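You operate a simulated robot arm through the tools that you are given. There is no shell and no other tool.

The job below is to be done with a simulated robot arm. You get a single attempt, and the scene is never put back.

Task
Put things in order on the hooks end of the workbench. At the end: the red grout brush stands where the beige egg stood; the beige egg from the hooks end of the workbench stands where the red peas can stood; the orange juice carton is in the white flat tray; the red peas can from the hooks end of the workbench stands where the orange juice carton stood; whatever was shut is shut again. Leave all else as you found it, and nothing knocked over.

Only the result counts: the job must be done as asked and must still hold three seconds after the hand-in. Knocking over, shifting, dropping, spilling or breaking anything else fails it.

Robot
A 6-joint arm with a two-finger parallel gripper, fixed in place. Base frame: the origin is at the foot of the arm, x ahead of it, y to its left, z up; the work surface is at about z = 0. Units: m, degrees, N and s.
With the tool pointing down near the work surface it reaches from about 0.18 to 0.46 m from the base axis. Its first joint turns from -70.0 to 70.0 degrees. Payload 1.9 kg.
The TCP is the grasp point between the finger pads, 0.023 m short of the fingertips. In the tool frame z runs along the fingers and y along their closing line. The gripper opens to 0.094 m. The fingers are 0.038 m wide and 0.01 m thick; the gripper's body (0.054 by 0.096 m) begins 0.039 m behind the TCP.
Orientation is that of the tool frame in the base frame, as a unit quaternion [w, x, y, z]. With the fingers straight down and closing along the base's y, the tool's x points along the base's -x, its y along +y and its z along -z.

Tools
- The arm moves only by the tool apply_moves. Its argument "moves" is a list of rows, each a list of 6 numbers: the shift along the tool's x, y, z in units of 250 mm (1.0 is 250 mm), then the turn, a rotation vector about the tool's x, y, z in units of 90 degrees (1.0 is 90 degrees). In form: [[tx, ty, tz, wx, wy, wz], ...]. A call has 1 to 20 rows; each row is the pose to reach, as a shift and turn from the pose commanded when the call began, along the tool's axes at that moment. "claw" is the opening, from 0 (shut) to 1 (fully open), set as the call begins (left out, the last holds). A call with a number of a shift or a turn outside -1 to 1 is refused whole. A row lasts 0.2 s, in which the tool goes at most 0.05 m and 8.6 degrees; a call with a longer step from one row to the next is refused whole, and so is a gripper value outside its range. A pose out of reach is approached as far as the arm can. The call stops where the force on the tool passes 40 N (or 10 N more than at its start, if that is more) or the arm is blocked; 0.2 s more then pass. Each finger travels about 0.108 m/s and halts on what it meets, pressing with about 35 N; the grip force reading is that of the motor and also rises with nothing between the fingers. The clock runs only during rows and for 0.2 s after the last one: add rows that repeat a pose to give the fingers time. It gives the time, the measured TCP pose, the force on the tool (base axes), the opening and the grip force at its end, in the units of the frame above (readings bear some noise), with the torque about the TCP (base axes, N m) and any sound that the robot's microphone picked up.
- Cameras (640 x 400 px; columns grow to the right, rows downward): "scene" is fixed at [0.0572, 0.3128, 0.4235]; the picture's right is [-0.76, -0.65, 0.00], its down [-0.39, 0.45, -0.81] and it looks along [0.53, -0.61, -0.59] (base axes); focal length 214 px, centre (320, 200). "wrist" rides on the gripper at [0.086, 0.016, -0.075] in the tool frame; the picture's right is [-0.18, 0.98, 0.00], its down [-0.58, -0.11, -0.81] and it looks along [-0.79, -0.15, 0.59] (tool axes); focal length 243 px, centre (320, 200). There is no depth. A picture from a camera that has moved, and an enlarged one, comes with that camera's place and axes in the base frame and with its lens.
- grab_frame(camera): a new picture of that camera. No time passes.
- enlarge(camera, box): a new picture of the part [left, top, right, bottom] of that camera's present view, enlarged. No time passes.
- sign_off(): hands the job in; it is judged then, once.

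Places have to be worked out from the pictures, the camera data and where the tool is seen. Open the gripper and draw the arm clear of the work before you hand the job in, unless the task says otherwise.

The tools are called after ">>>" by a JSON object that holds its "name" and its "arguments". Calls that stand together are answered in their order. apply_moves: Moves the arm, as the interface text tells. Its arguments: {"type":"object","properties":{"moves":{"type":"array","items":{"type":"array","items":{"type":"number"}}},"claw":{"type":"number"}},"required":["moves"]} The other tools are called the same way: grab_frame (camera) takes a picture; enlarge (camera, box) takes an enlarged picture of a part of a camera's view; sign_off () hands the job in.

At the start:

```text
t: 0.0
tcp_pos: [0.3205, -0.0264, 0.3176]
tool_rot: [0.001, 0.001, 1.0, 0.001]
wrist_force: [-0.9, -0.3, 0.1]
wrist_torque: [0.02, -0.01, -0.03]
grip_width: 0.0941
finger_force: 0.0
```

scene: 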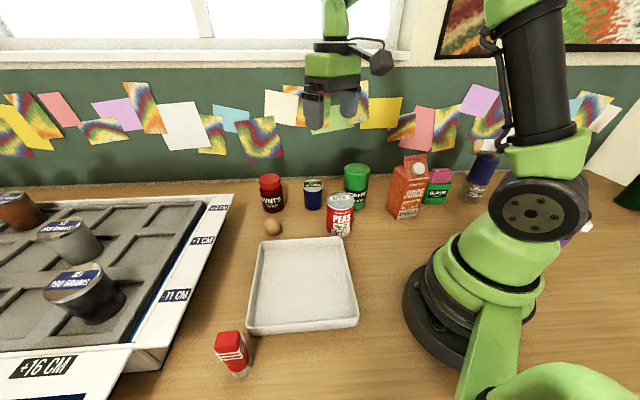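
wrist: 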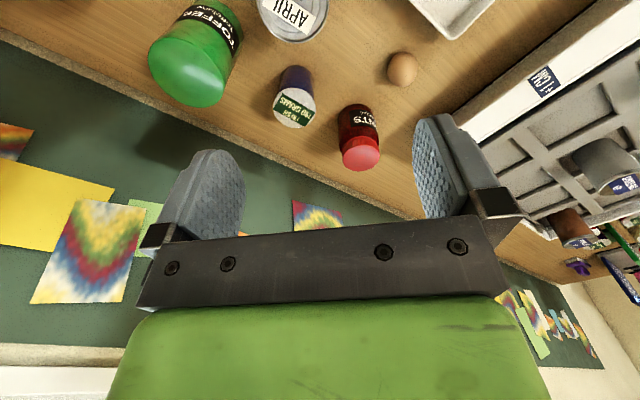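

I see the scene camera view with a tray, egg, peas can, juice carton, and a red object near the tray. I'll enlarge parts to identify everything, especially the grout brush and the "hooks end".

>>> {"name": "enlarge", "arguments": {"camera": "scene", "box": [220, 140, 380, 240]}}

>>> {"name": "enlarge", "arguments": {"camera": "scene", "box": [180, 300, 340, 400]}}

>>> {"name": "enlarge", "arguments": {"camera": "scene", "box": [360, 120, 520, 220]}}

>>> {"name": "enlarge", "arguments": {"camera": "scene", "box": [0, 180, 240, 330]}}

>>> {"name": "enlarge", "arguments": {"camera": "scene", "box": [480, 100, 640, 260]}}

>>> {"name": "enlarge", "arguments": {"camera": "wrist", "box": [480, 160, 640, 360]}}

```text
4.00 times, centred on (300, 190) of scene
camera zoom: at [0.0572, 0.3128, 0.4235], right [-0.76, -0.65, 0.0], down [-0.39, 0.45, -0.81], along [0.53, -0.61, -0.59], focal length 858 px, centre (400, 240)
```

zoom: 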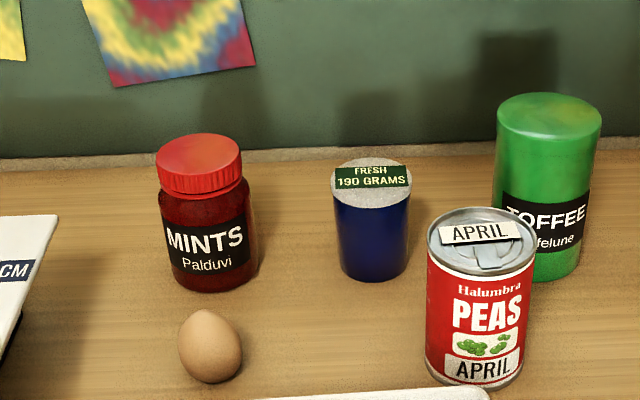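

```text
4.00 times, centred on (260, 350) of scene
camera zoom: at [0.0572, 0.3128, 0.4235], right [-0.76, -0.65, 0.0], down [-0.39, 0.45, -0.81], along [0.53, -0.61, -0.59], focal length 858 px, centre (560, -400)
```

zoom: 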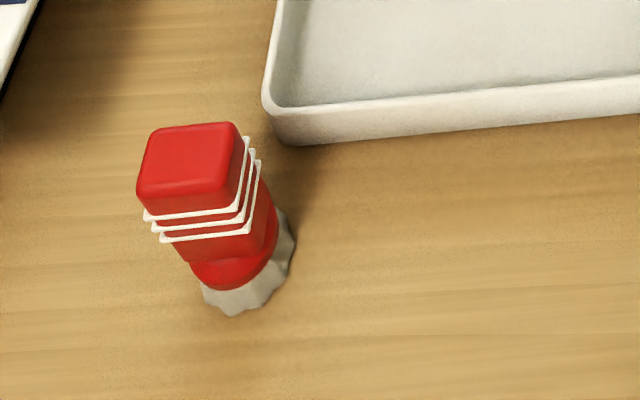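

```text
4.00 times, centred on (440, 170) of scene
camera zoom: at [0.0572, 0.3128, 0.4235], right [-0.76, -0.65, 0.0], down [-0.39, 0.45, -0.81], along [0.53, -0.61, -0.59], focal length 858 px, centre (-160, 320)
```

zoom: 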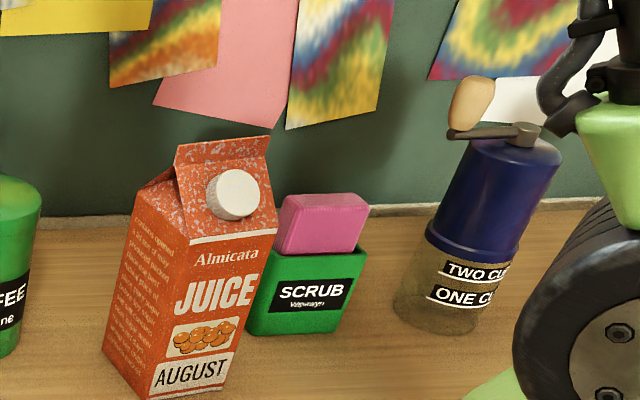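

```text
2.67 times, centred on (120, 255) of scene
camera zoom: at [0.0572, 0.3128, 0.4235], right [-0.76, -0.65, 0.0], down [-0.39, 0.45, -0.81], along [0.53, -0.61, -0.59], focal length 572 px, centre (853, 53)
```

zoom: 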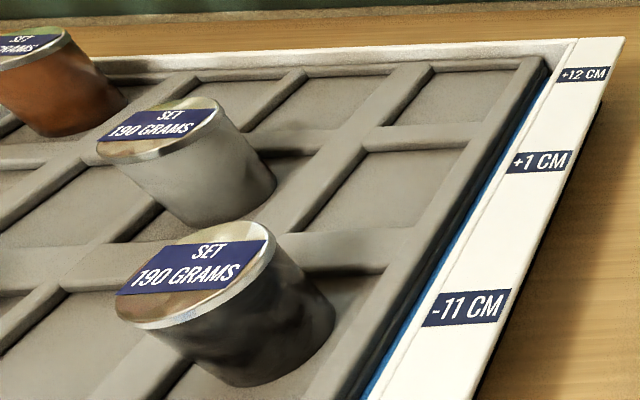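

```text
2.50 times, centred on (560, 180) of scene
camera zoom: at [0.0572, 0.3128, 0.4235], right [-0.76, -0.65, 0.0], down [-0.39, 0.45, -0.81], along [0.53, -0.61, -0.59], focal length 536 px, centre (-280, 250)
```

zoom: 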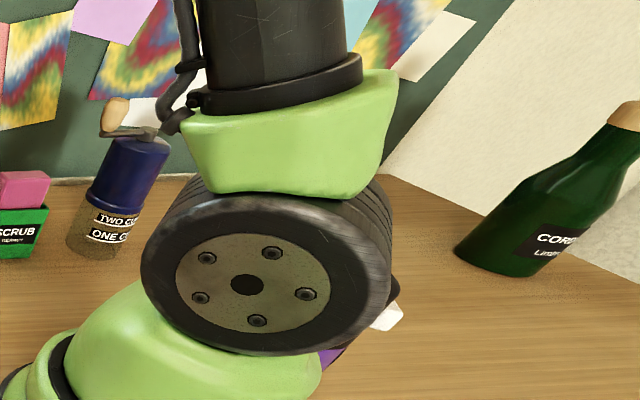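

```text
2.00 times, centred on (560, 260) of wrist
camera zoom: at [0.2349, -0.0116, 0.3913], right [0.19, 0.98, 0.0], down [0.58, -0.11, 0.81], along [0.79, -0.15, -0.59], focal length 485 px, centre (-160, 80)
```

zoom: 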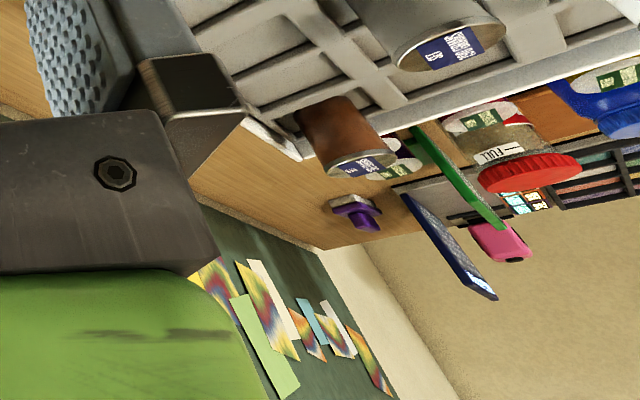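

The scene is mapped roughly: egg near (0.43, 0.075), peas can near (0.30, -0.047), tray around (0.265, 0.13), brush near (0.22, 0.305). Next I turn the wrist in place, high above everything, to look around for the hooks and any duplicates.

>>> {"name": "apply_moves", "arguments": {"moves": [[0, 0, 0, 0, 0, 0.09], [0, 0, 0, 0, 0, 0.18], [0, 0, 0, 0, 0, 0.27], [0, 0, 0, 0, 0, 0.36], [0, 0, 0, 0, 0, 0.45]]}}

```text
t: 1.2
tcp_pos: [0.3209, -0.028, 0.318]
tool_rot: [0.0, 0.348, 0.937, 0.001]
wrist_force: [-0.3, -0.3, 1.0]
wrist_torque: [0.0, -0.01, 0.0]
grip_width: 0.0941
finger_force: 0.0
```

The wrist turned about 40 degrees. I take pictures from this view.

>>> {"name": "grab_frame", "arguments": {"camera": "wrist"}}

>>> {"name": "grab_frame", "arguments": {"camera": "scene"}}

```text
taken
camera wrist: at [0.2665, 0.0406, 0.3915], right [0.78, 0.62, 0.0], down [0.37, -0.46, 0.81], along [0.5, -0.63, -0.59], focal length 243 px, centre (320, 200)
```

wrist: 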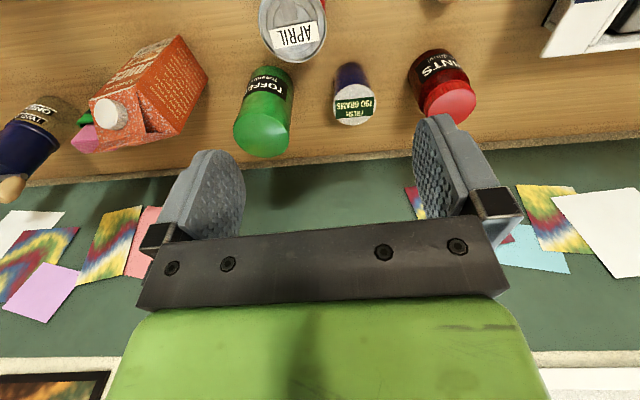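

```text
taken
```

scene: 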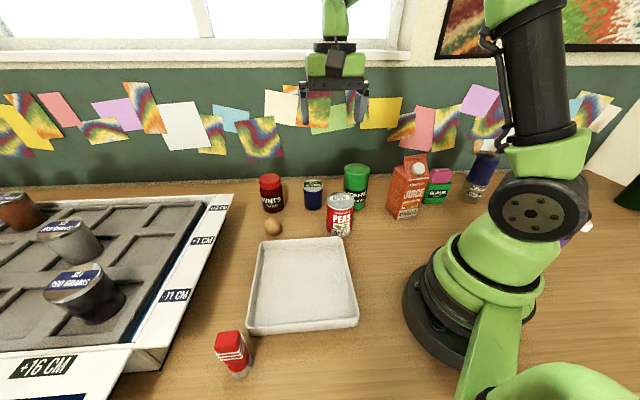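

No hooks seen this way yet; the row of objects along the wall is clear. I continue turning to look to the -y side and beyond.

>>> {"name": "apply_moves", "arguments": {"moves": [[0, 0, 0, 0, 0, 0.09], [0, 0, 0, 0, 0, 0.18], [0, 0, 0, 0, 0, 0.27], [0, 0, 0, 0, 0, 0.36], [0, 0, 0, 0, 0, 0.45], [0, 0, 0, 0, 0, 0.54], [0, 0, 0, 0, 0, 0.63]]}}

>>> {"name": "grab_frame", "arguments": {"camera": "wrist"}}

```text
t: 2.8
tcp_pos: [0.3214, -0.0277, 0.317]
tool_rot: [0.0, 0.751, 0.66, 0.001]
wrist_force: [-0.3, -0.3, 0.1]
wrist_torque: [0.0, -0.05, -0.02]
grip_width: 0.094
finger_force: 0.0
```

```text
taken
camera wrist: at [0.3488, 0.0559, 0.3918], right [0.95, -0.31, 0.0], down [-0.18, -0.56, 0.8], along [-0.25, -0.77, -0.59], focal length 243 px, centre (320, 200)
```

wrist: 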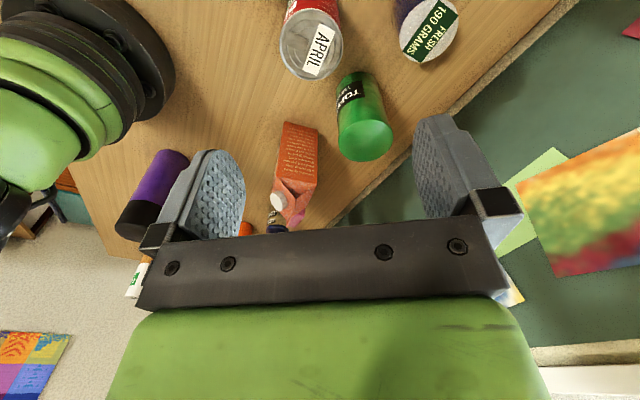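

I see a purple item beyond the base but no hooks here. I turn the wrist back the other way to look toward the +y end.

>>> {"name": "apply_moves", "arguments": {"moves": [[0, 0, 0, 0, 0, -0.09], [0, 0, 0, 0, 0, -0.18], [0, 0, 0, 0, 0, -0.27], [0, 0, 0, 0, 0, -0.36], [0, 0, 0, 0, 0, -0.45], [0, 0, 0, 0, 0, -0.54], [0, 0, 0, 0, 0, -0.63], [0, 0, 0, 0, 0, -0.72], [0, 0, 0, 0, 0, -0.81], [0, 0, 0, 0, 0, -0.9], [0, 0, 0, 0, 0, -0.99]]}}

>>> {"name": "apply_moves", "arguments": {"moves": [[0, 0, 0, 0, 0, -0.09], [0, 0, 0, 0, 0, -0.18], [0, 0, 0, 0, 0, -0.27], [0, 0, 0, 0, 0, -0.36], [0, 0, 0, 0, 0, -0.45], [0, 0, 0, 0, 0, -0.54], [0, 0, 0, 0, 0, -0.63]]}}

>>> {"name": "grab_frame", "arguments": {"camera": "wrist"}}

```text
t: 5.2
tcp_pos: [0.3212, -0.0267, 0.318]
tool_rot: [0.001, 0.07, 0.998, 0.001]
wrist_force: [0.6, -0.3, -0.6]
wrist_torque: [0.01, -0.01, 0.01]
grip_width: 0.0942
finger_force: 0.0
```

```text
t: 6.8
tcp_pos: [0.3212, -0.0286, 0.3161]
tool_rot: [0.001, -0.412, 0.911, 0.001]
wrist_force: [-0.4, -0.4, 0.1]
wrist_torque: [0.02, 0.01, 0.04]
grip_width: 0.0941
finger_force: 0.0
```

```text
taken
camera wrist: at [0.2525, -0.0823, 0.3913], right [-0.62, 0.79, 0.0], down [0.46, 0.36, 0.81], along [0.64, 0.5, -0.59], focal length 243 px, centre (320, 200)
```

wrist: 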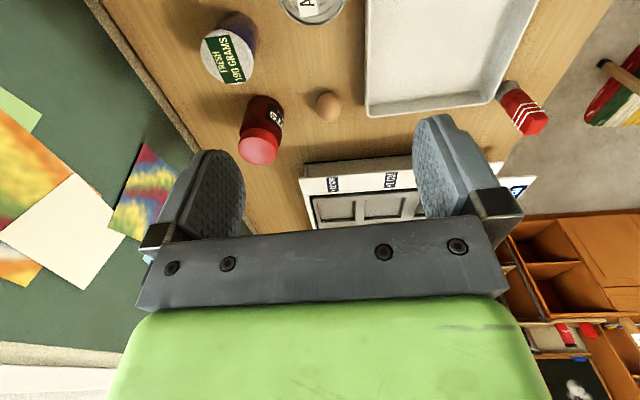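

The +y side shows the crate, with a shelf beyond. I pitch the tool so the camera looks further along the bench toward the far end.

>>> {"name": "apply_moves", "arguments": {"moves": [[0, 0, 0, 0, -0.09, 0], [0, 0, 0, 0, -0.18, 0], [0, 0, 0, 0, -0.27, 0], [0, 0, 0, 0, -0.36, 0], [0, 0, 0, 0, -0.4, 0]]}}

>>> {"name": "grab_frame", "arguments": {"camera": "wrist"}}

```text
t: 8.0
tcp_pos: [0.32, -0.0272, 0.3169]
tool_rot: [0.283, -0.39, 0.867, 0.128]
wrist_force: [0.0, 0.4, -0.3]
wrist_torque: [-0.04, -0.03, 0.0]
grip_width: 0.0942
finger_force: 0.1
```

```text
taken
camera wrist: at [0.2334, -0.1029, 0.3258], right [-0.64, 0.76, 0.11], down [0.08, -0.08, 0.99], along [0.77, 0.64, -0.01], focal length 243 px, centre (320, 200)
```

wrist: 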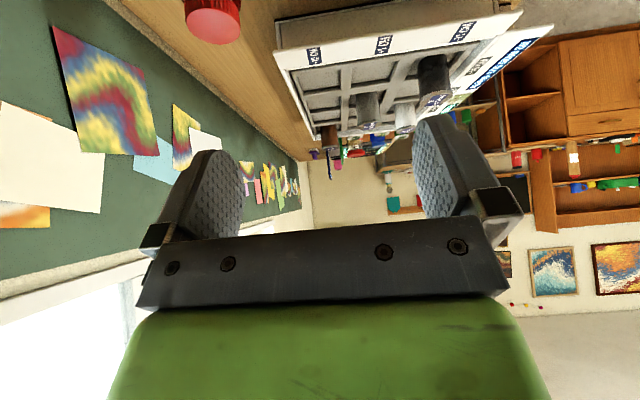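

>>> {"name": "enlarge", "arguments": {"camera": "wrist", "box": [290, 90, 440, 220]}}

>>> {"name": "enlarge", "arguments": {"camera": "wrist", "box": [440, 0, 640, 220]}}

```text
3.08 times, centred on (365, 155) of wrist
camera zoom: at [0.2334, -0.1029, 0.3258], right [-0.64, 0.76, 0.11], down [0.08, -0.08, 0.99], along [0.77, 0.64, -0.01], focal length 746 px, centre (182, 338)
```

zoom: 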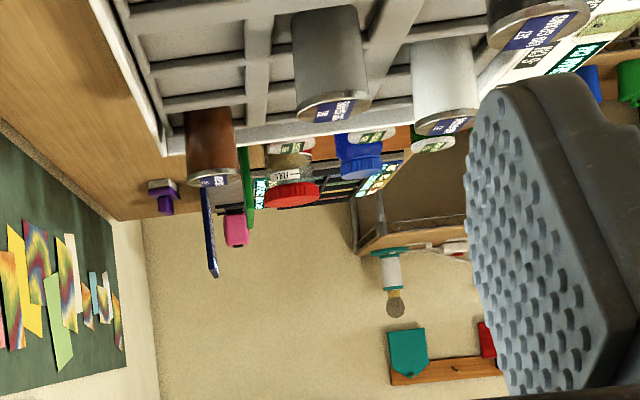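

```text
1.82 times, centred on (540, 110) of wrist
camera zoom: at [0.2334, -0.1029, 0.3258], right [-0.64, 0.76, 0.11], down [0.08, -0.08, 0.99], along [0.77, 0.64, -0.01], focal length 441 px, centre (-80, 364)
```

zoom: 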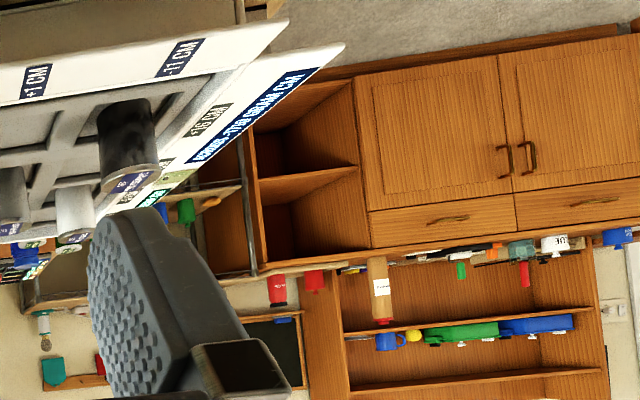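

No duplicates of the job's objects are visible toward the far end; only the crate and scenery. Now I enlarge the carton and tray in the scene view to measure them.

>>> {"name": "enlarge", "arguments": {"camera": "scene", "box": [370, 140, 466, 230]}}

>>> {"name": "enlarge", "arguments": {"camera": "scene", "box": [230, 220, 390, 350]}}

>>> {"name": "enlarge", "arguments": {"camera": "scene", "box": [540, 160, 640, 260]}}

```text
4.44 times, centred on (418, 185) of scene
camera zoom: at [0.0572, 0.3128, 0.4235], right [-0.76, -0.65, 0.0], down [-0.39, 0.45, -0.81], along [0.53, -0.61, -0.59], focal length 953 px, centre (-116, 267)
```

zoom: 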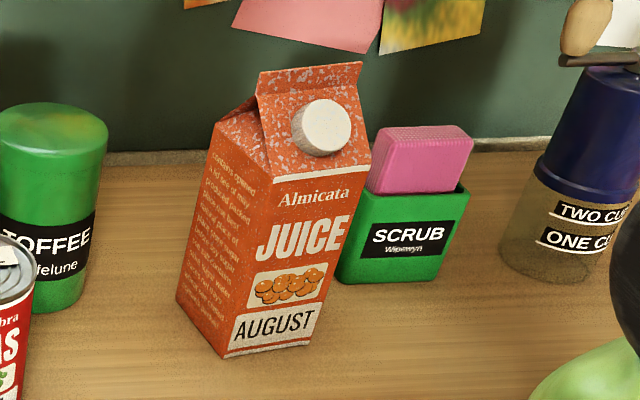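

```text
3.08 times, centred on (310, 285) of scene
camera zoom: at [0.0572, 0.3128, 0.4235], right [-0.76, -0.65, 0.0], down [-0.39, 0.45, -0.81], along [0.53, -0.61, -0.59], focal length 660 px, centre (351, -62)
```

zoom: 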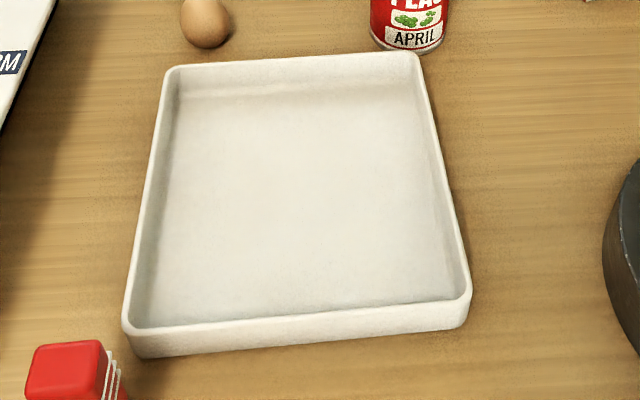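

```text
4.00 times, centred on (590, 210) of scene
camera zoom: at [0.0572, 0.3128, 0.4235], right [-0.76, -0.65, 0.0], down [-0.39, 0.45, -0.81], along [0.53, -0.61, -0.59], focal length 858 px, centre (-760, 160)
```

zoom: 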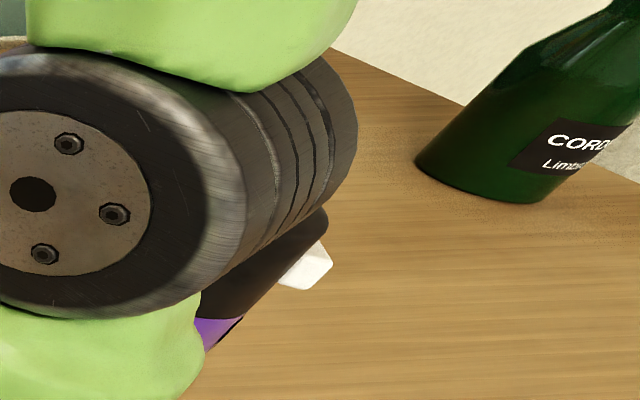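

The measured layout: carton about (0.207, -0.242) with its side faces at roughly 55 degrees, tray centre about (0.266, 0.131). I undo the pitch, then turn the tool to match the carton and go to a viewing spot near it.

>>> {"name": "apply_moves", "arguments": {"moves": [[0, 0, 0, 0, 0.09, 0], [0, 0, 0, 0, 0.18, 0], [0, 0, 0, 0, 0.27, 0], [0, 0, 0, 0, 0.36, 0], [0, 0, 0, 0, 0.4, 0]]}}

>>> {"name": "apply_moves", "arguments": {"moves": [[0.089, 0.008, 0, 0, 0, 0.0847], [0.178, 0.016, 0, 0, 0, 0.1695], [0.267, 0.025, 0, 0, 0, 0.254], [0.356, 0.033, 0, 0, 0, 0.339], [0.445, 0.041, 0, 0, 0, 0.424], [0.533, 0.049, 0, 0, 0, 0.508], [0.622, 0.057, 0, 0, 0, 0.593], [0.711, 0.065, 0, 0, 0, 0.678], [0.8, 0.074, 0, 0, 0, 0.763], [0.889, 0.082, 0, 0, 0, 0.847], [0.978, 0.09, 0, 0, 0, 0.932]]}}

>>> {"name": "grab_frame", "arguments": {"camera": "wrist"}}

>>> {"name": "grab_frame", "arguments": {"camera": "scene"}}

```text
t: 9.2
tcp_pos: [0.3206, -0.0282, 0.3175]
tool_rot: [0.0, -0.411, 0.912, 0.001]
wrist_force: [0.9, -0.4, 0.3]
wrist_torque: [0.01, 0.01, -0.01]
grip_width: 0.0941
finger_force: 0.0
```

```text
t: 11.6
tcp_pos: [0.142, -0.195, 0.3153]
tool_rot: [0.0, 0.305, 0.952, 0.002]
wrist_force: [0.5, -0.6, -0.4]
wrist_torque: [-0.01, 0.02, 0.01]
grip_width: 0.0941
finger_force: 0.0
```

```text
taken
camera wrist: at [0.081, -0.132, 0.3896], right [0.72, 0.69, 0.0], down [0.41, -0.43, 0.81], along [0.56, -0.58, -0.59], focal length 243 px, centre (320, 200)
```

wrist: 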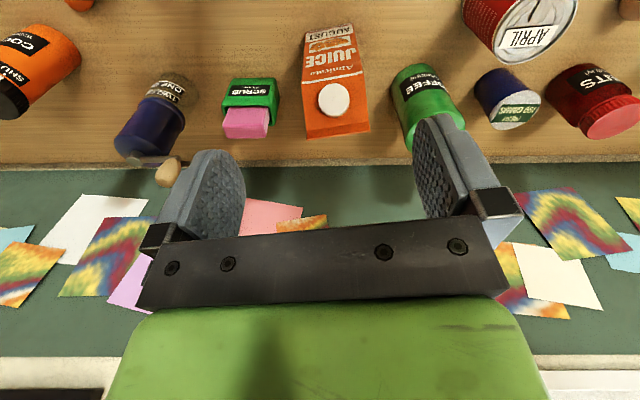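

```text
taken
```

scene: 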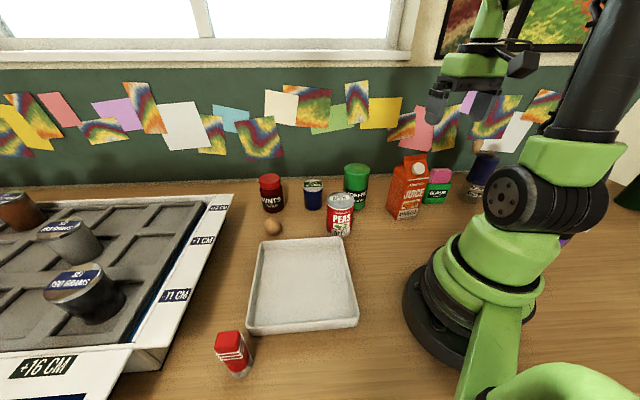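

The wrist view shows the carton upright; there is something orange at the very top edge that I want to identify. I enlarge those areas.

>>> {"name": "enlarge", "arguments": {"camera": "wrist", "box": [270, 0, 400, 150]}}

>>> {"name": "enlarge", "arguments": {"camera": "wrist", "box": [0, 0, 200, 180]}}

```text
2.67 times, centred on (335, 75) of wrist
camera zoom: at [0.081, -0.132, 0.3896], right [0.72, 0.69, 0.0], down [0.41, -0.43, 0.81], along [0.56, -0.58, -0.59], focal length 647 px, centre (280, 533)
```

zoom: 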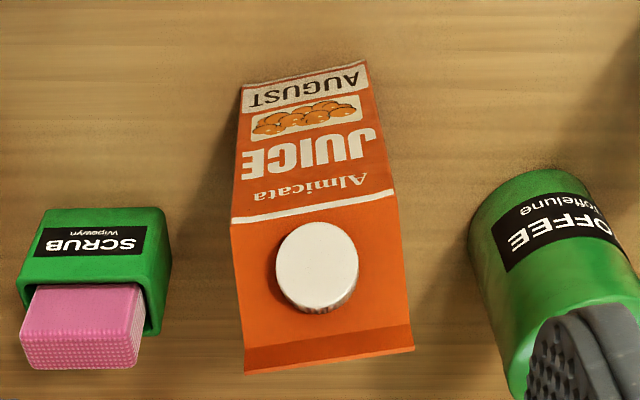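

```text
2.22 times, centred on (100, 90) of wrist
camera zoom: at [0.081, -0.132, 0.3896], right [0.72, 0.69, 0.0], down [0.41, -0.43, 0.81], along [0.56, -0.58, -0.59], focal length 539 px, centre (809, 444)
```

zoom: 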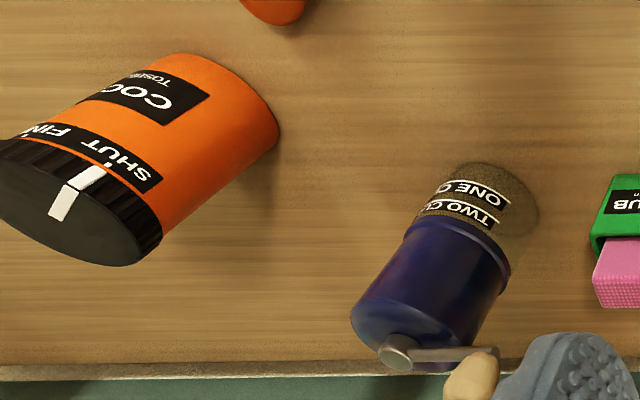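

The carton measures about 0.066 square, centred near (0.2068, -0.240), shoulder at 0.137 and ridge near 0.185. I move straight above it at TCP height 0.24 and check alignment before going lower.

>>> {"name": "apply_moves", "arguments": {"moves": [[-0.1, 0.001, 0, 0, 0, 0], [-0.2, 0.002, 0, 0, 0, 0], [-0.3156, 0.004, 0, 0, 0, 0], [-0.3156, 0.004, 0.1, 0, 0, 0], [-0.3156, 0.004, 0.2, 0, 0, 0], [-0.3156, 0.004, 0.3, 0, 0, 0], [-0.3156, 0.004, 0.3, 0, 0, 0]], "claw": 1}}

>>> {"name": "grab_frame", "arguments": {"camera": "wrist"}}

>>> {"name": "enlarge", "arguments": {"camera": "scene", "box": [350, 80, 510, 230]}}

```text
t: 13.2
tcp_pos: [0.2072, -0.2395, 0.241]
tool_rot: [-0.001, 0.304, 0.953, 0.002]
wrist_force: [0.5, -0.7, 0.5]
wrist_torque: [0.01, -0.03, -0.01]
grip_width: 0.094
finger_force: 0.0
```

```text
taken
camera wrist: at [0.1472, -0.1778, 0.3158], right [0.72, 0.69, 0.0], down [0.41, -0.43, 0.81], along [0.56, -0.58, -0.59], focal length 243 px, centre (320, 200)
```

wrist: 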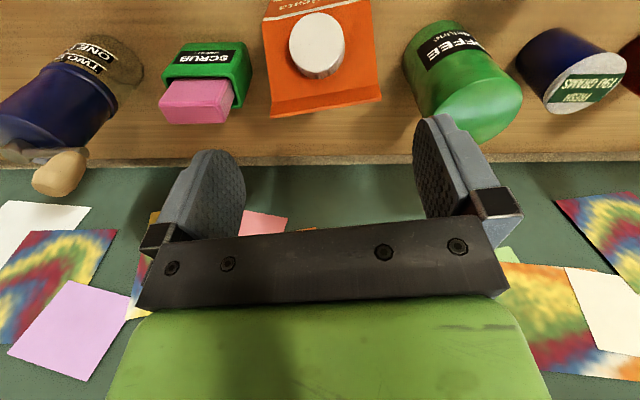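

```text
2.67 times, centred on (430, 155) of scene
camera zoom: at [0.0572, 0.3128, 0.4235], right [-0.76, -0.65, 0.0], down [-0.39, 0.45, -0.81], along [0.53, -0.61, -0.59], focal length 572 px, centre (27, 320)
```

zoom: 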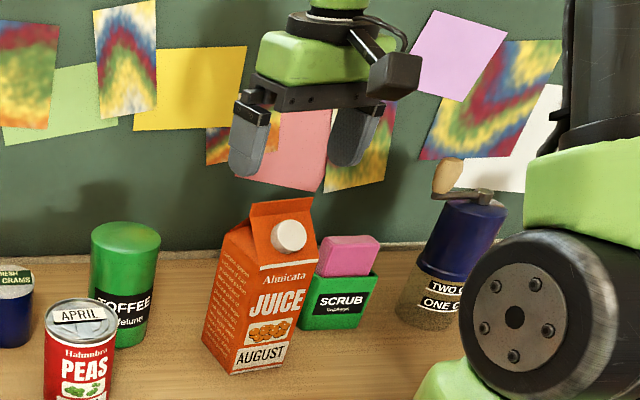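

The ridge midpoint projects to about (0.209, -0.237), well centred between the fingers. I descend 0.09 m in small steps to grasp height.

>>> {"name": "apply_moves", "arguments": {"moves": [[0, 0, 0.08, 0, 0, 0], [0, 0, 0.16, 0, 0, 0], [0, 0, 0.24, 0, 0, 0], [0, 0, 0.3, 0, 0, 0], [0, 0, 0.34, 0, 0, 0], [0, 0, 0.36, 0, 0, 0], [0, 0, 0.36, 0, 0, 0]], "claw": 1}}

>>> {"name": "enlarge", "arguments": {"camera": "scene", "box": [350, 80, 510, 230]}}

>>> {"name": "grab_frame", "arguments": {"camera": "wrist"}}

```text
t: 14.8
tcp_pos: [0.2069, -0.2398, 0.1504]
tool_rot: [0.0, 0.303, 0.953, 0.0]
wrist_force: [-0.9, 0.1, 2.0]
wrist_torque: [-0.03, 0.01, 0.01]
grip_width: 0.0938
finger_force: 0.0
```

```text
2.67 times, centred on (430, 155) of scene
camera zoom: at [0.0572, 0.3128, 0.4235], right [-0.76, -0.65, 0.0], down [-0.39, 0.45, -0.81], along [0.53, -0.61, -0.59], focal length 572 px, centre (27, 320)
```

zoom: 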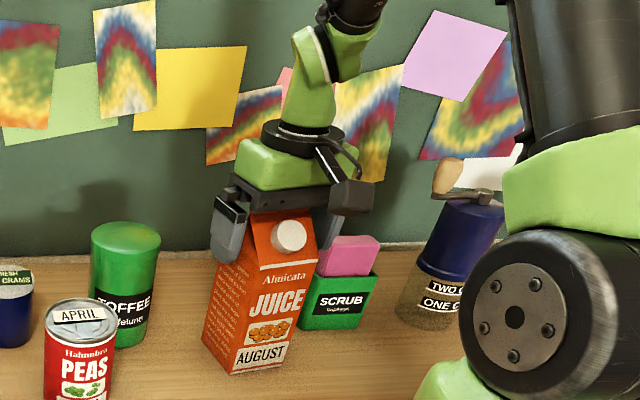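

```text
taken
camera wrist: at [0.1465, -0.1774, 0.2255], right [0.72, 0.69, 0.0], down [0.41, -0.43, 0.81], along [0.56, -0.58, -0.59], focal length 243 px, centre (320, 200)
```

wrist: 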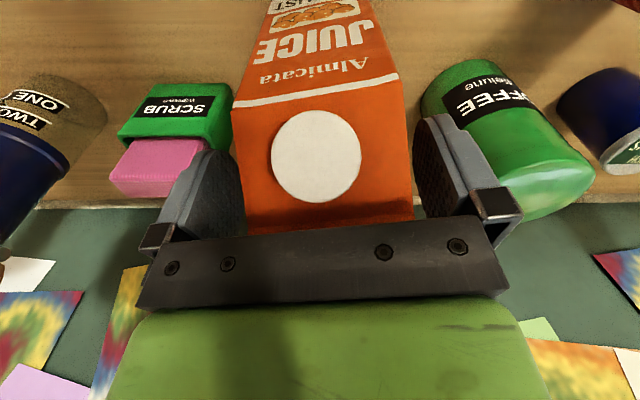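

The fingers straddle the carton with no contact force. I close the gripper with hold rows to grip it.

>>> {"name": "apply_moves", "arguments": {"moves": [[0, 0, 0, 0, 0, 0], [0, 0, 0, 0, 0, 0], [0, 0, 0, 0, 0, 0], [0, 0, 0, 0, 0, 0]], "claw": 0.5}}

>>> {"name": "enlarge", "arguments": {"camera": "scene", "box": [350, 80, 510, 230]}}

```text
t: 15.8
tcp_pos: [0.2075, -0.2395, 0.1507]
tool_rot: [0.001, 0.304, 0.953, 0.001]
wrist_force: [1.9, 2.5, 0.3]
wrist_torque: [0.3, -0.01, -0.04]
grip_width: 0.0678
finger_force: 34.7
```

```text
2.67 times, centred on (430, 155) of scene
camera zoom: at [0.0572, 0.3128, 0.4235], right [-0.76, -0.65, 0.0], down [-0.39, 0.45, -0.81], along [0.53, -0.61, -0.59], focal length 572 px, centre (27, 320)
```

zoom: 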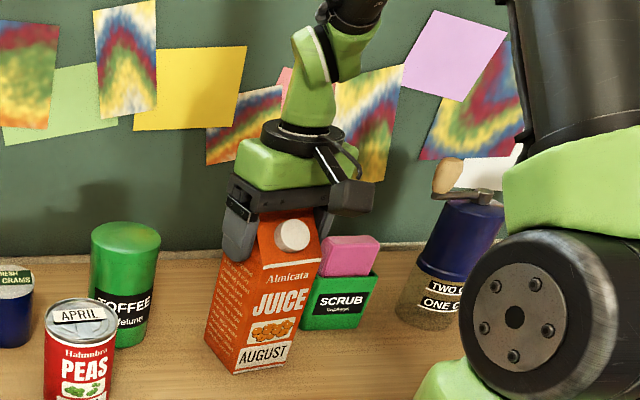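

The carton is held at 0.068 m width with about 35 N. I lift slowly and check it hangs securely.

>>> {"name": "apply_moves", "arguments": {"moves": [[0, 0, -0.02, 0, 0, 0], [0, 0, -0.06, 0, 0, 0], [0, 0, -0.1, 0, 0, 0], [0, 0, -0.15, 0, 0, 0], [0, 0, -0.2, 0, 0, 0], [0, 0, -0.2, 0, 0, 0]]}}

>>> {"name": "enlarge", "arguments": {"camera": "scene", "box": [350, 80, 510, 230]}}

```text
t: 17.2
tcp_pos: [0.2073, -0.2395, 0.2018]
tool_rot: [0.0, 0.303, 0.953, 0.0]
wrist_force: [-0.4, -0.2, -4.9]
wrist_torque: [-0.02, -0.01, 0.0]
grip_width: 0.0675
finger_force: 35.3
```

```text
2.67 times, centred on (430, 155) of scene
camera zoom: at [0.0572, 0.3127, 0.4235], right [-0.76, -0.65, 0.0], down [-0.39, 0.45, -0.81], along [0.53, -0.61, -0.59], focal length 572 px, centre (27, 320)
```

zoom: 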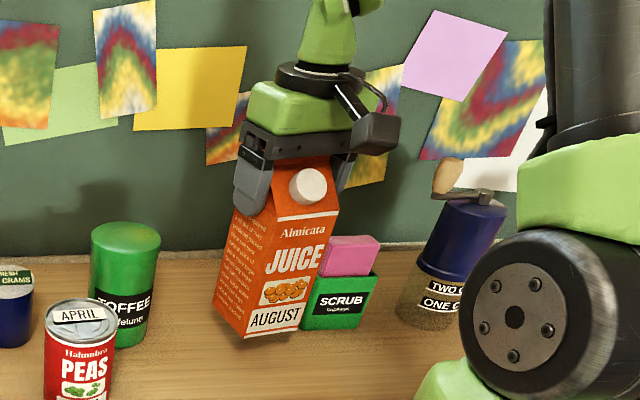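

The carton hangs level, about 0.5 kg. I raise it to TCP 0.31 and then swing toward the tray, passing well above the peas can.

>>> {"name": "apply_moves", "arguments": {"moves": [[0, 0, -0.09, 0, 0, 0], [0, 0, -0.18, 0, 0, 0], [0, 0, -0.27, 0, 0, 0], [0, 0, -0.36, 0, 0, 0], [0, 0, -0.433, 0, 0, 0], [0.014, 0.068, -0.433, 0, 0, -0.037], [0.028, 0.135, -0.433, 0, 0, -0.075], [0.043, 0.203, -0.433, 0, 0, -0.112], [0.057, 0.271, -0.433, 0, 0, -0.15], [0.071, 0.338, -0.433, 0, 0, -0.187], [0.085, 0.406, -0.433, 0, 0, -0.225], [0.1, 0.474, -0.433, 0, 0, -0.262], [0.114, 0.541, -0.433, 0, 0, -0.3], [0.128, 0.609, -0.433, 0, 0, -0.337], [0.142, 0.677, -0.433, 0, 0, -0.375], [0.157, 0.744, -0.433, 0, 0, -0.412], [0.171, 0.812, -0.433, 0, 0, -0.45]]}}

>>> {"name": "grab_frame", "arguments": {"camera": "scene"}}

```text
t: 20.8
tcp_pos: [0.2909, -0.0496, 0.3096]
tool_rot: [0.001, -0.046, 0.999, 0.001]
wrist_force: [0.5, 0.2, -0.4]
wrist_torque: [0.01, -0.03, 0.01]
grip_width: 0.0471
finger_force: 0.0
```

```text
taken
```

scene: 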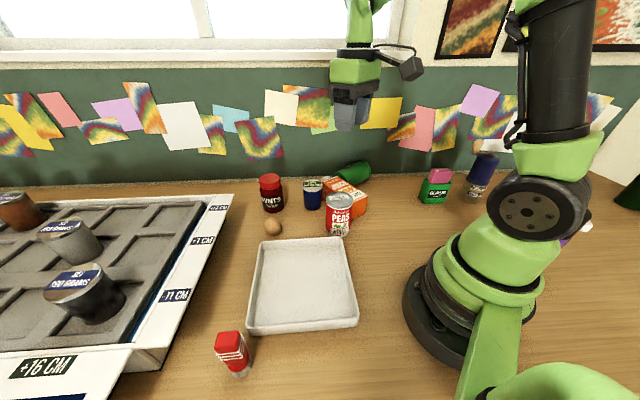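

The carton slipped out of the grip in transit: the gripper is shut to 0.047 with no force, and the scene shows the carton lying by the peas can and the green TOFFEE can lying on its side. I need a closer look to judge the damage before recovering.

>>> {"name": "enlarge", "arguments": {"camera": "scene", "box": [240, 140, 400, 250]}}

>>> {"name": "grab_frame", "arguments": {"camera": "wrist"}}

```text
3.64 times, centred on (320, 195) of scene
camera zoom: at [0.0572, 0.3127, 0.4235], right [-0.76, -0.65, 0.0], down [-0.39, 0.45, -0.81], along [0.53, -0.61, -0.59], focal length 780 px, centre (320, 218)
```

zoom: 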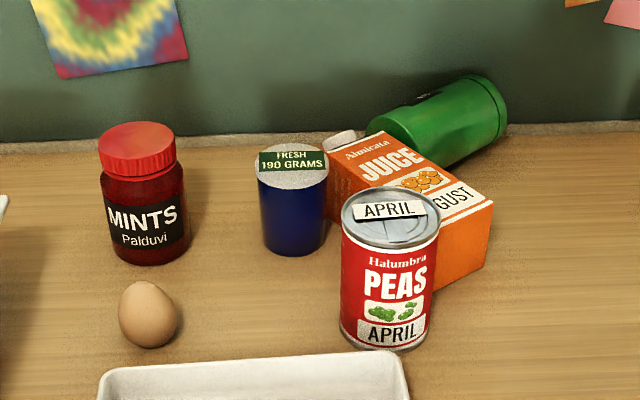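

```text
taken
camera wrist: at [0.2027, -0.0422, 0.3835], right [0.09, 1.0, 0.0], down [0.59, -0.06, 0.81], along [0.8, -0.07, -0.59], focal length 243 px, centre (320, 200)
```

wrist: 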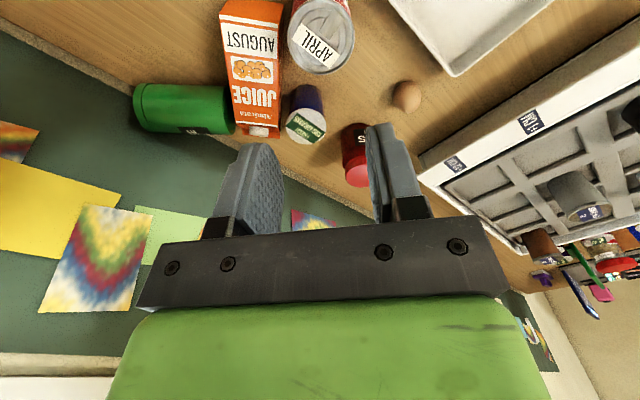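

The carton lies on its back (JUICE face up) from about (0.28,-0.12) to (0.46,-0.15), and TOFFEE lies near the wall around (0.40,-0.27). Both can probably be set upright again. First I open the gripper in the air and get a close view of them.

>>> {"name": "apply_moves", "arguments": {"moves": [[0.046, -0.06, -0.016, 0, 0, 0.078], [0.091, -0.12, -0.032, 0, 0, 0.156], [0.137, -0.18, -0.048, 0, 0, 0.234], [0.182, -0.24, -0.064, 0, 0, 0.312], [0.228, -0.3, -0.08, 0, 0, 0.39]], "claw": 1}}

>>> {"name": "grab_frame", "arguments": {"camera": "wrist"}}

>>> {"name": "enlarge", "arguments": {"camera": "wrist", "box": [150, 0, 470, 200]}}

>>> {"name": "enlarge", "arguments": {"camera": "scene", "box": [310, 150, 400, 220]}}

```text
t: 22.0
tcp_pos: [0.2394, -0.1314, 0.3296]
tool_rot: [0.001, 0.259, 0.966, 0.002]
wrist_force: [0.3, -0.3, 1.1]
wrist_torque: [0.02, -0.01, -0.02]
grip_width: 0.094
finger_force: 0.1
```

```text
taken
camera wrist: at [0.1725, -0.0733, 0.404], right [0.65, 0.76, 0.0], down [0.45, -0.39, 0.81], along [0.61, -0.52, -0.59], focal length 243 px, centre (320, 200)
```

wrist: 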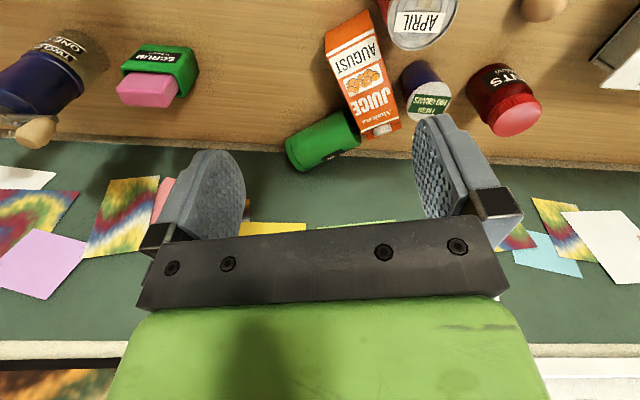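

```text
2.00 times, centred on (310, 100) of wrist
camera zoom: at [0.1725, -0.0733, 0.404], right [0.65, 0.76, 0.0], down [0.45, -0.39, 0.81], along [0.61, -0.52, -0.59], focal length 485 px, centre (340, 400)
```

zoom: 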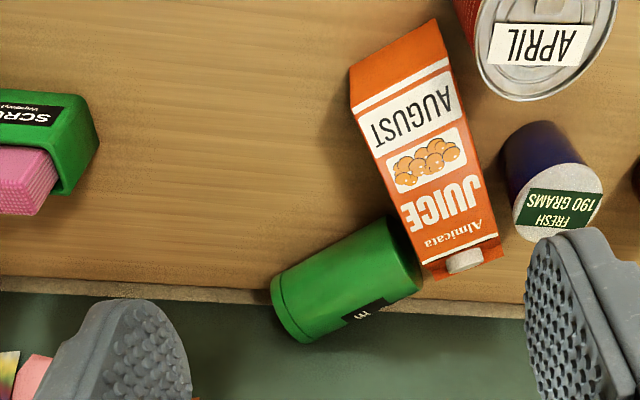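

```text
5.71 times, centred on (355, 185) of scene
camera zoom: at [0.0572, 0.3128, 0.4235], right [-0.76, -0.65, 0.0], down [-0.39, 0.45, -0.81], along [0.53, -0.61, -0.59], focal length 1226 px, centre (120, 286)
```

zoom: 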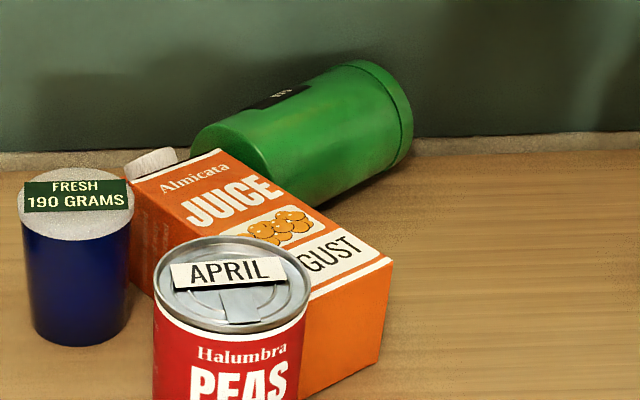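

Measured from this view: the carton body runs from bottom-edge centre (0.2925,-0.129) along -13.8 degrees, clear of the peas and FRESH cans by about 16 mm. To stand it up I need to know how far the tool can pitch, so I test that empty, high above the tray.

>>> {"name": "apply_moves", "arguments": {"moves": [[0.02, 0.082, 0, 0, 0, -0.046], [0.041, 0.165, 0, 0, 0, -0.093], [0.062, 0.247, 0, 0, 0, -0.139], [0.082, 0.33, 0, 0, 0, -0.185], [0.102, 0.412, 0, 0, 0, -0.231], [0.123, 0.494, 0, 0, 0, -0.278], [0.144, 0.577, 0, 0, 0, -0.324], [0.164, 0.659, 0, 0, 0, -0.37], [0.185, 0.742, 0, 0, 0, -0.416], [0.205, 0.824, 0, 0, 0, -0.463], [0.226, 0.907, 0, 0, 0, -0.509], [0.246, 0.989, 0, 0, 0, -0.555]], "claw": 1}}

>>> {"name": "apply_moves", "arguments": {"moves": [[0, 0, 0, 0, -0.09, 0], [0, 0, 0, 0, -0.18, 0], [0, 0, 0, 0, -0.27, 0], [0, 0, 0, 0, -0.36, 0], [0, 0, 0, 0, -0.45, 0], [0, 0, 0, 0, -0.54, 0], [0, 0, 0, 0, -0.63, 0], [0, 0, 0, 0, -0.72, 0], [0, 0, 0, 0, -0.8, 0], [0, 0, 0, 0, -0.8, 0]]}}

>>> {"name": "grab_frame", "arguments": {"camera": "scene"}}

```text
t: 24.6
tcp_pos: [0.3106, 0.1147, 0.3299]
tool_rot: [0.001, -0.174, 0.985, 0.001]
wrist_force: [-0.2, -0.3, 0.0]
wrist_torque: [-0.01, -0.03, -0.02]
grip_width: 0.0941
finger_force: 0.1
```

```text
t: 26.8
tcp_pos: [0.3102, 0.1149, 0.3306]
tool_rot: [0.58, -0.139, 0.796, 0.103]
wrist_force: [-0.6, -0.2, -0.5]
wrist_torque: [0.02, -0.02, 0.0]
grip_width: 0.094
finger_force: 0.2
```

```text
taken
```

scene: 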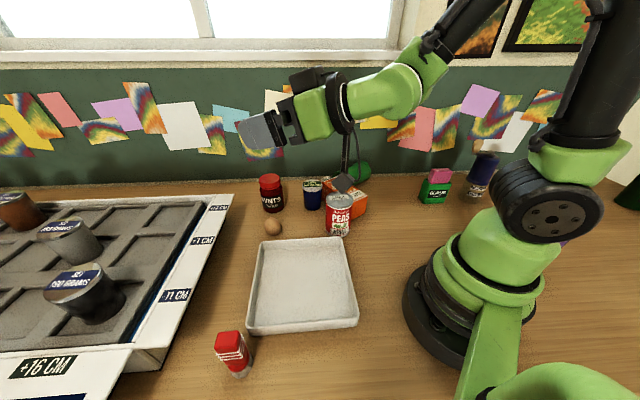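

The tool reaches a 72 degree pitch there. I check that this pose can also be held low enough to set the carton down, lowering 0.2 m over the empty tray.

>>> {"name": "apply_moves", "arguments": {"moves": [[0.095, 0, 0.031, 0, 0, 0], [0.19, 0, 0.062, 0, 0, 0], [0.285, 0, 0.093, 0, 0, 0], [0.38, 0, 0.124, 0, 0, 0], [0.476, 0, 0.154, 0, 0, 0], [0.571, 0, 0.185, 0, 0, 0], [0.666, 0, 0.216, 0, 0, 0], [0.761, 0, 0.247, 0, 0, 0], [0.761, 0, 0.247, 0, 0, 0]]}}

>>> {"name": "grab_frame", "arguments": {"camera": "scene"}}

```text
t: 28.8
tcp_pos: [0.3109, 0.1168, 0.1298]
tool_rot: [0.579, -0.14, 0.796, 0.104]
wrist_force: [-0.4, -0.3, 0.6]
wrist_torque: [0.01, 0.0, -0.02]
grip_width: 0.0939
finger_force: 0.0
out of reach, approached as far as the arm can: row 2, 3, 4, 5, 6
```

```text
taken
```

scene: 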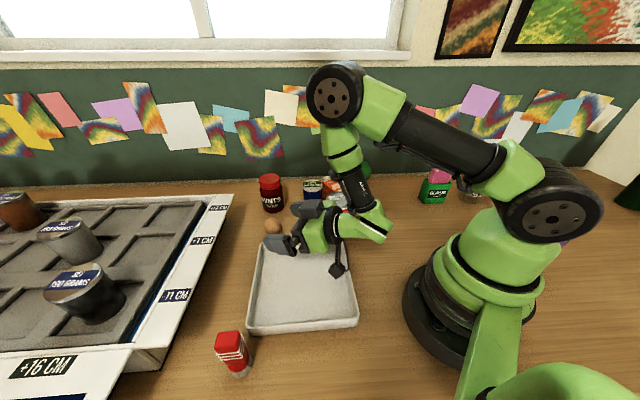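

The low pose was reached, but the arm went through an unreachable stretch and re-folded its wrist. I check closely that nothing was touched.

>>> {"name": "enlarge", "arguments": {"camera": "scene", "box": [230, 140, 410, 290]}}

>>> {"name": "grab_frame", "arguments": {"camera": "wrist"}}

```text
2.67 times, centred on (320, 215) of scene
camera zoom: at [0.0572, 0.3128, 0.4235], right [-0.76, -0.65, 0.0], down [-0.39, 0.45, -0.81], along [0.53, -0.61, -0.59], focal length 572 px, centre (320, 160)
```

zoom: 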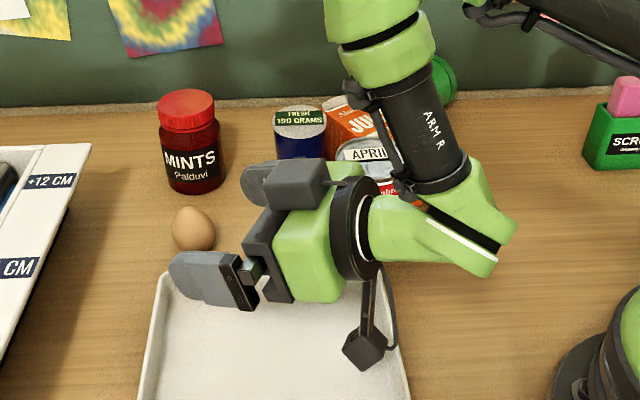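

```text
taken
camera wrist: at [0.2126, 0.0976, 0.0701], right [-0.28, 0.94, 0.18], down [-0.52, -0.31, 0.8], along [0.81, 0.14, 0.57], focal length 243 px, centre (320, 200)
```

wrist: 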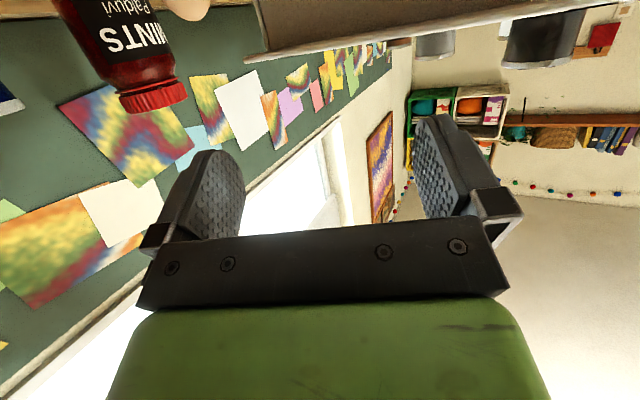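

Nothing was touched: egg, MINTS, FRESH and peas are all upright and the forearm passes above the peas can. I raise back up along the same line in small steps.

>>> {"name": "apply_moves", "arguments": {"moves": [[-0.08, 0, -0.026, 0, 0, 0], [-0.16, 0, -0.052, 0, 0, 0], [-0.24, 0, -0.078, 0, 0, 0]]}}

>>> {"name": "enlarge", "arguments": {"camera": "scene", "box": [230, 40, 510, 290]}}

```text
t: 29.6
tcp_pos: [0.3199, 0.1185, 0.1919]
tool_rot: [0.579, -0.141, 0.796, 0.104]
wrist_force: [-0.4, 0.3, 0.2]
wrist_torque: [0.0, 0.03, -0.04]
grip_width: 0.0939
finger_force: 0.1
out of reach, approached as far as the arm can: row 2, 3
```

```text
1.60 times, centred on (370, 165) of scene
camera zoom: at [0.0572, 0.3128, 0.4235], right [-0.76, -0.65, 0.0], down [-0.39, 0.45, -0.81], along [0.53, -0.61, -0.59], focal length 343 px, centre (240, 256)
```

zoom: 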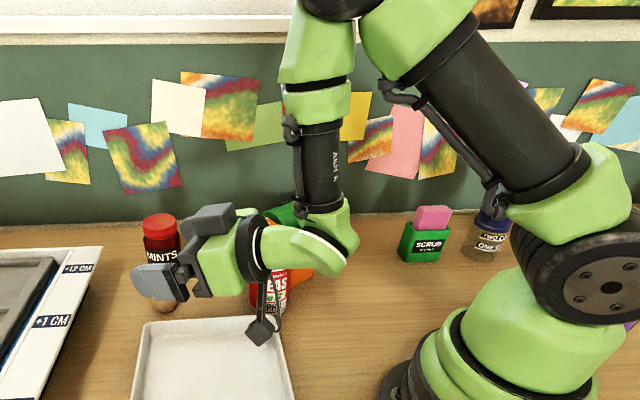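

That is just a fold limit at short radius, about 1 cm short, not a branch flip; larger radii will be fine. I un-pitch to vertical while rising to about 0.29.

>>> {"name": "apply_moves", "arguments": {"moves": [[-0.042, 0, -0.014, 0, 0.089, 0], [-0.084, 0, -0.028, 0, 0.178, 0], [-0.127, 0, -0.041, 0, 0.267, 0], [-0.169, 0, -0.055, 0, 0.356, 0], [-0.211, 0, -0.069, 0, 0.444, 0], [-0.253, 0, -0.083, 0, 0.533, 0], [-0.296, 0, -0.096, 0, 0.622, 0], [-0.338, 0, -0.11, 0, 0.711, 0], [-0.38, 0, -0.124, 0, 0.8, 0]], "claw": 1}}

>>> {"name": "grab_frame", "arguments": {"camera": "scene"}}

```text
t: 31.6
tcp_pos: [0.3216, 0.1189, 0.291]
tool_rot: [0.0, -0.174, 0.985, 0.001]
wrist_force: [-1.4, 0.4, 0.1]
wrist_torque: [0.0, 0.01, 0.0]
grip_width: 0.0939
finger_force: 0.1
```

```text
taken
```

scene: 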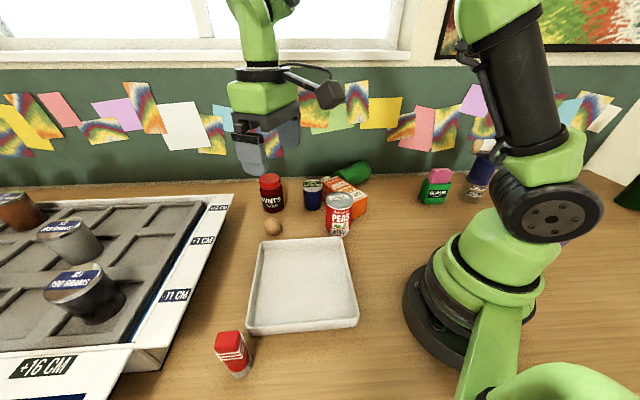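

The tool is vertical again at (0.3216, 0.1189, 0.291). I go above the lying carton's grasp point (0.347, -0.142), aligned with its sides, with the fingers at 0.084 opening.

>>> {"name": "apply_moves", "arguments": {"moves": [[0.022, -0.087, 0, 0, 0, 0.047], [0.044, -0.175, 0, 0, 0, 0.094], [0.066, -0.262, 0, 0, 0, 0.141], [0.088, -0.349, 0, 0, 0, 0.188], [0.11, -0.436, 0, 0, 0, 0.235], [0.132, -0.524, 0, 0, 0, 0.282], [0.154, -0.611, 0, 0, 0, 0.329], [0.176, -0.698, 0, 0, 0, 0.376]], "claw": 0.91}}

>>> {"name": "apply_moves", "arguments": {"moves": [[-0.035, -0.105, 0, 0, 0, 0], [-0.07, -0.209, 0, 0, 0, 0], [-0.1054, -0.3136, 0, 0, 0, 0], [-0.1054, -0.3136, 0.1, 0, 0, 0], [-0.1054, -0.3136, 0.2, 0, 0, 0], [-0.1054, -0.3136, 0.3, 0, 0, 0], [-0.1054, -0.3136, 0.36, 0, 0, 0], [-0.1054, -0.3136, 0.36, 0, 0, 0]]}}

>>> {"name": "grab_frame", "arguments": {"camera": "wrist"}}

>>> {"name": "enlarge", "arguments": {"camera": "scene", "box": [270, 110, 430, 250]}}

```text
t: 33.4
tcp_pos: [0.3385, -0.0605, 0.2897]
tool_rot: [0.0, 0.121, 0.993, 0.001]
wrist_force: [0.3, 0.0, 0.0]
wrist_torque: [-0.05, -0.02, 0.02]
grip_width: 0.0851
finger_force: 0.1
```

```text
t: 35.2
tcp_pos: [0.3469, -0.1417, 0.2014]
tool_rot: [0.0, 0.121, 0.993, 0.002]
wrist_force: [-0.1, -0.4, 0.0]
wrist_torque: [0.0, 0.01, -0.02]
grip_width: 0.0855
finger_force: 0.0
```

```text
taken
camera wrist: at [0.2669, -0.1059, 0.2752], right [0.41, 0.91, 0.0], down [0.54, -0.25, 0.81], along [0.73, -0.33, -0.59], focal length 243 px, centre (320, 200)
```

wrist: 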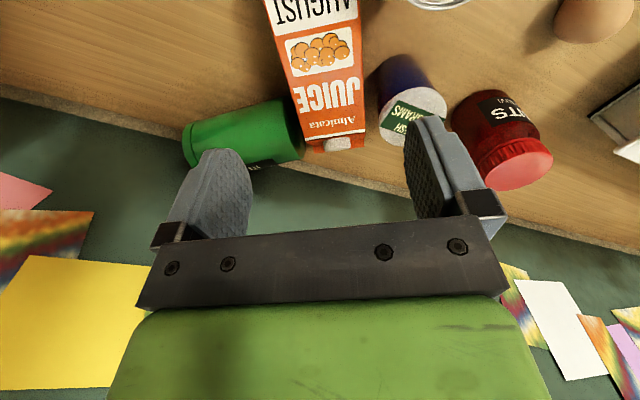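

```text
2.86 times, centred on (350, 180) of scene
camera zoom: at [0.0572, 0.3128, 0.4235], right [-0.76, -0.65, 0.0], down [-0.39, 0.45, -0.81], along [0.53, -0.61, -0.59], focal length 613 px, centre (234, 257)
```

zoom: 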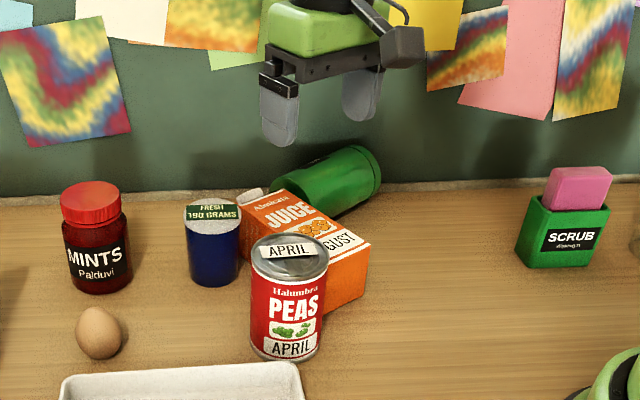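

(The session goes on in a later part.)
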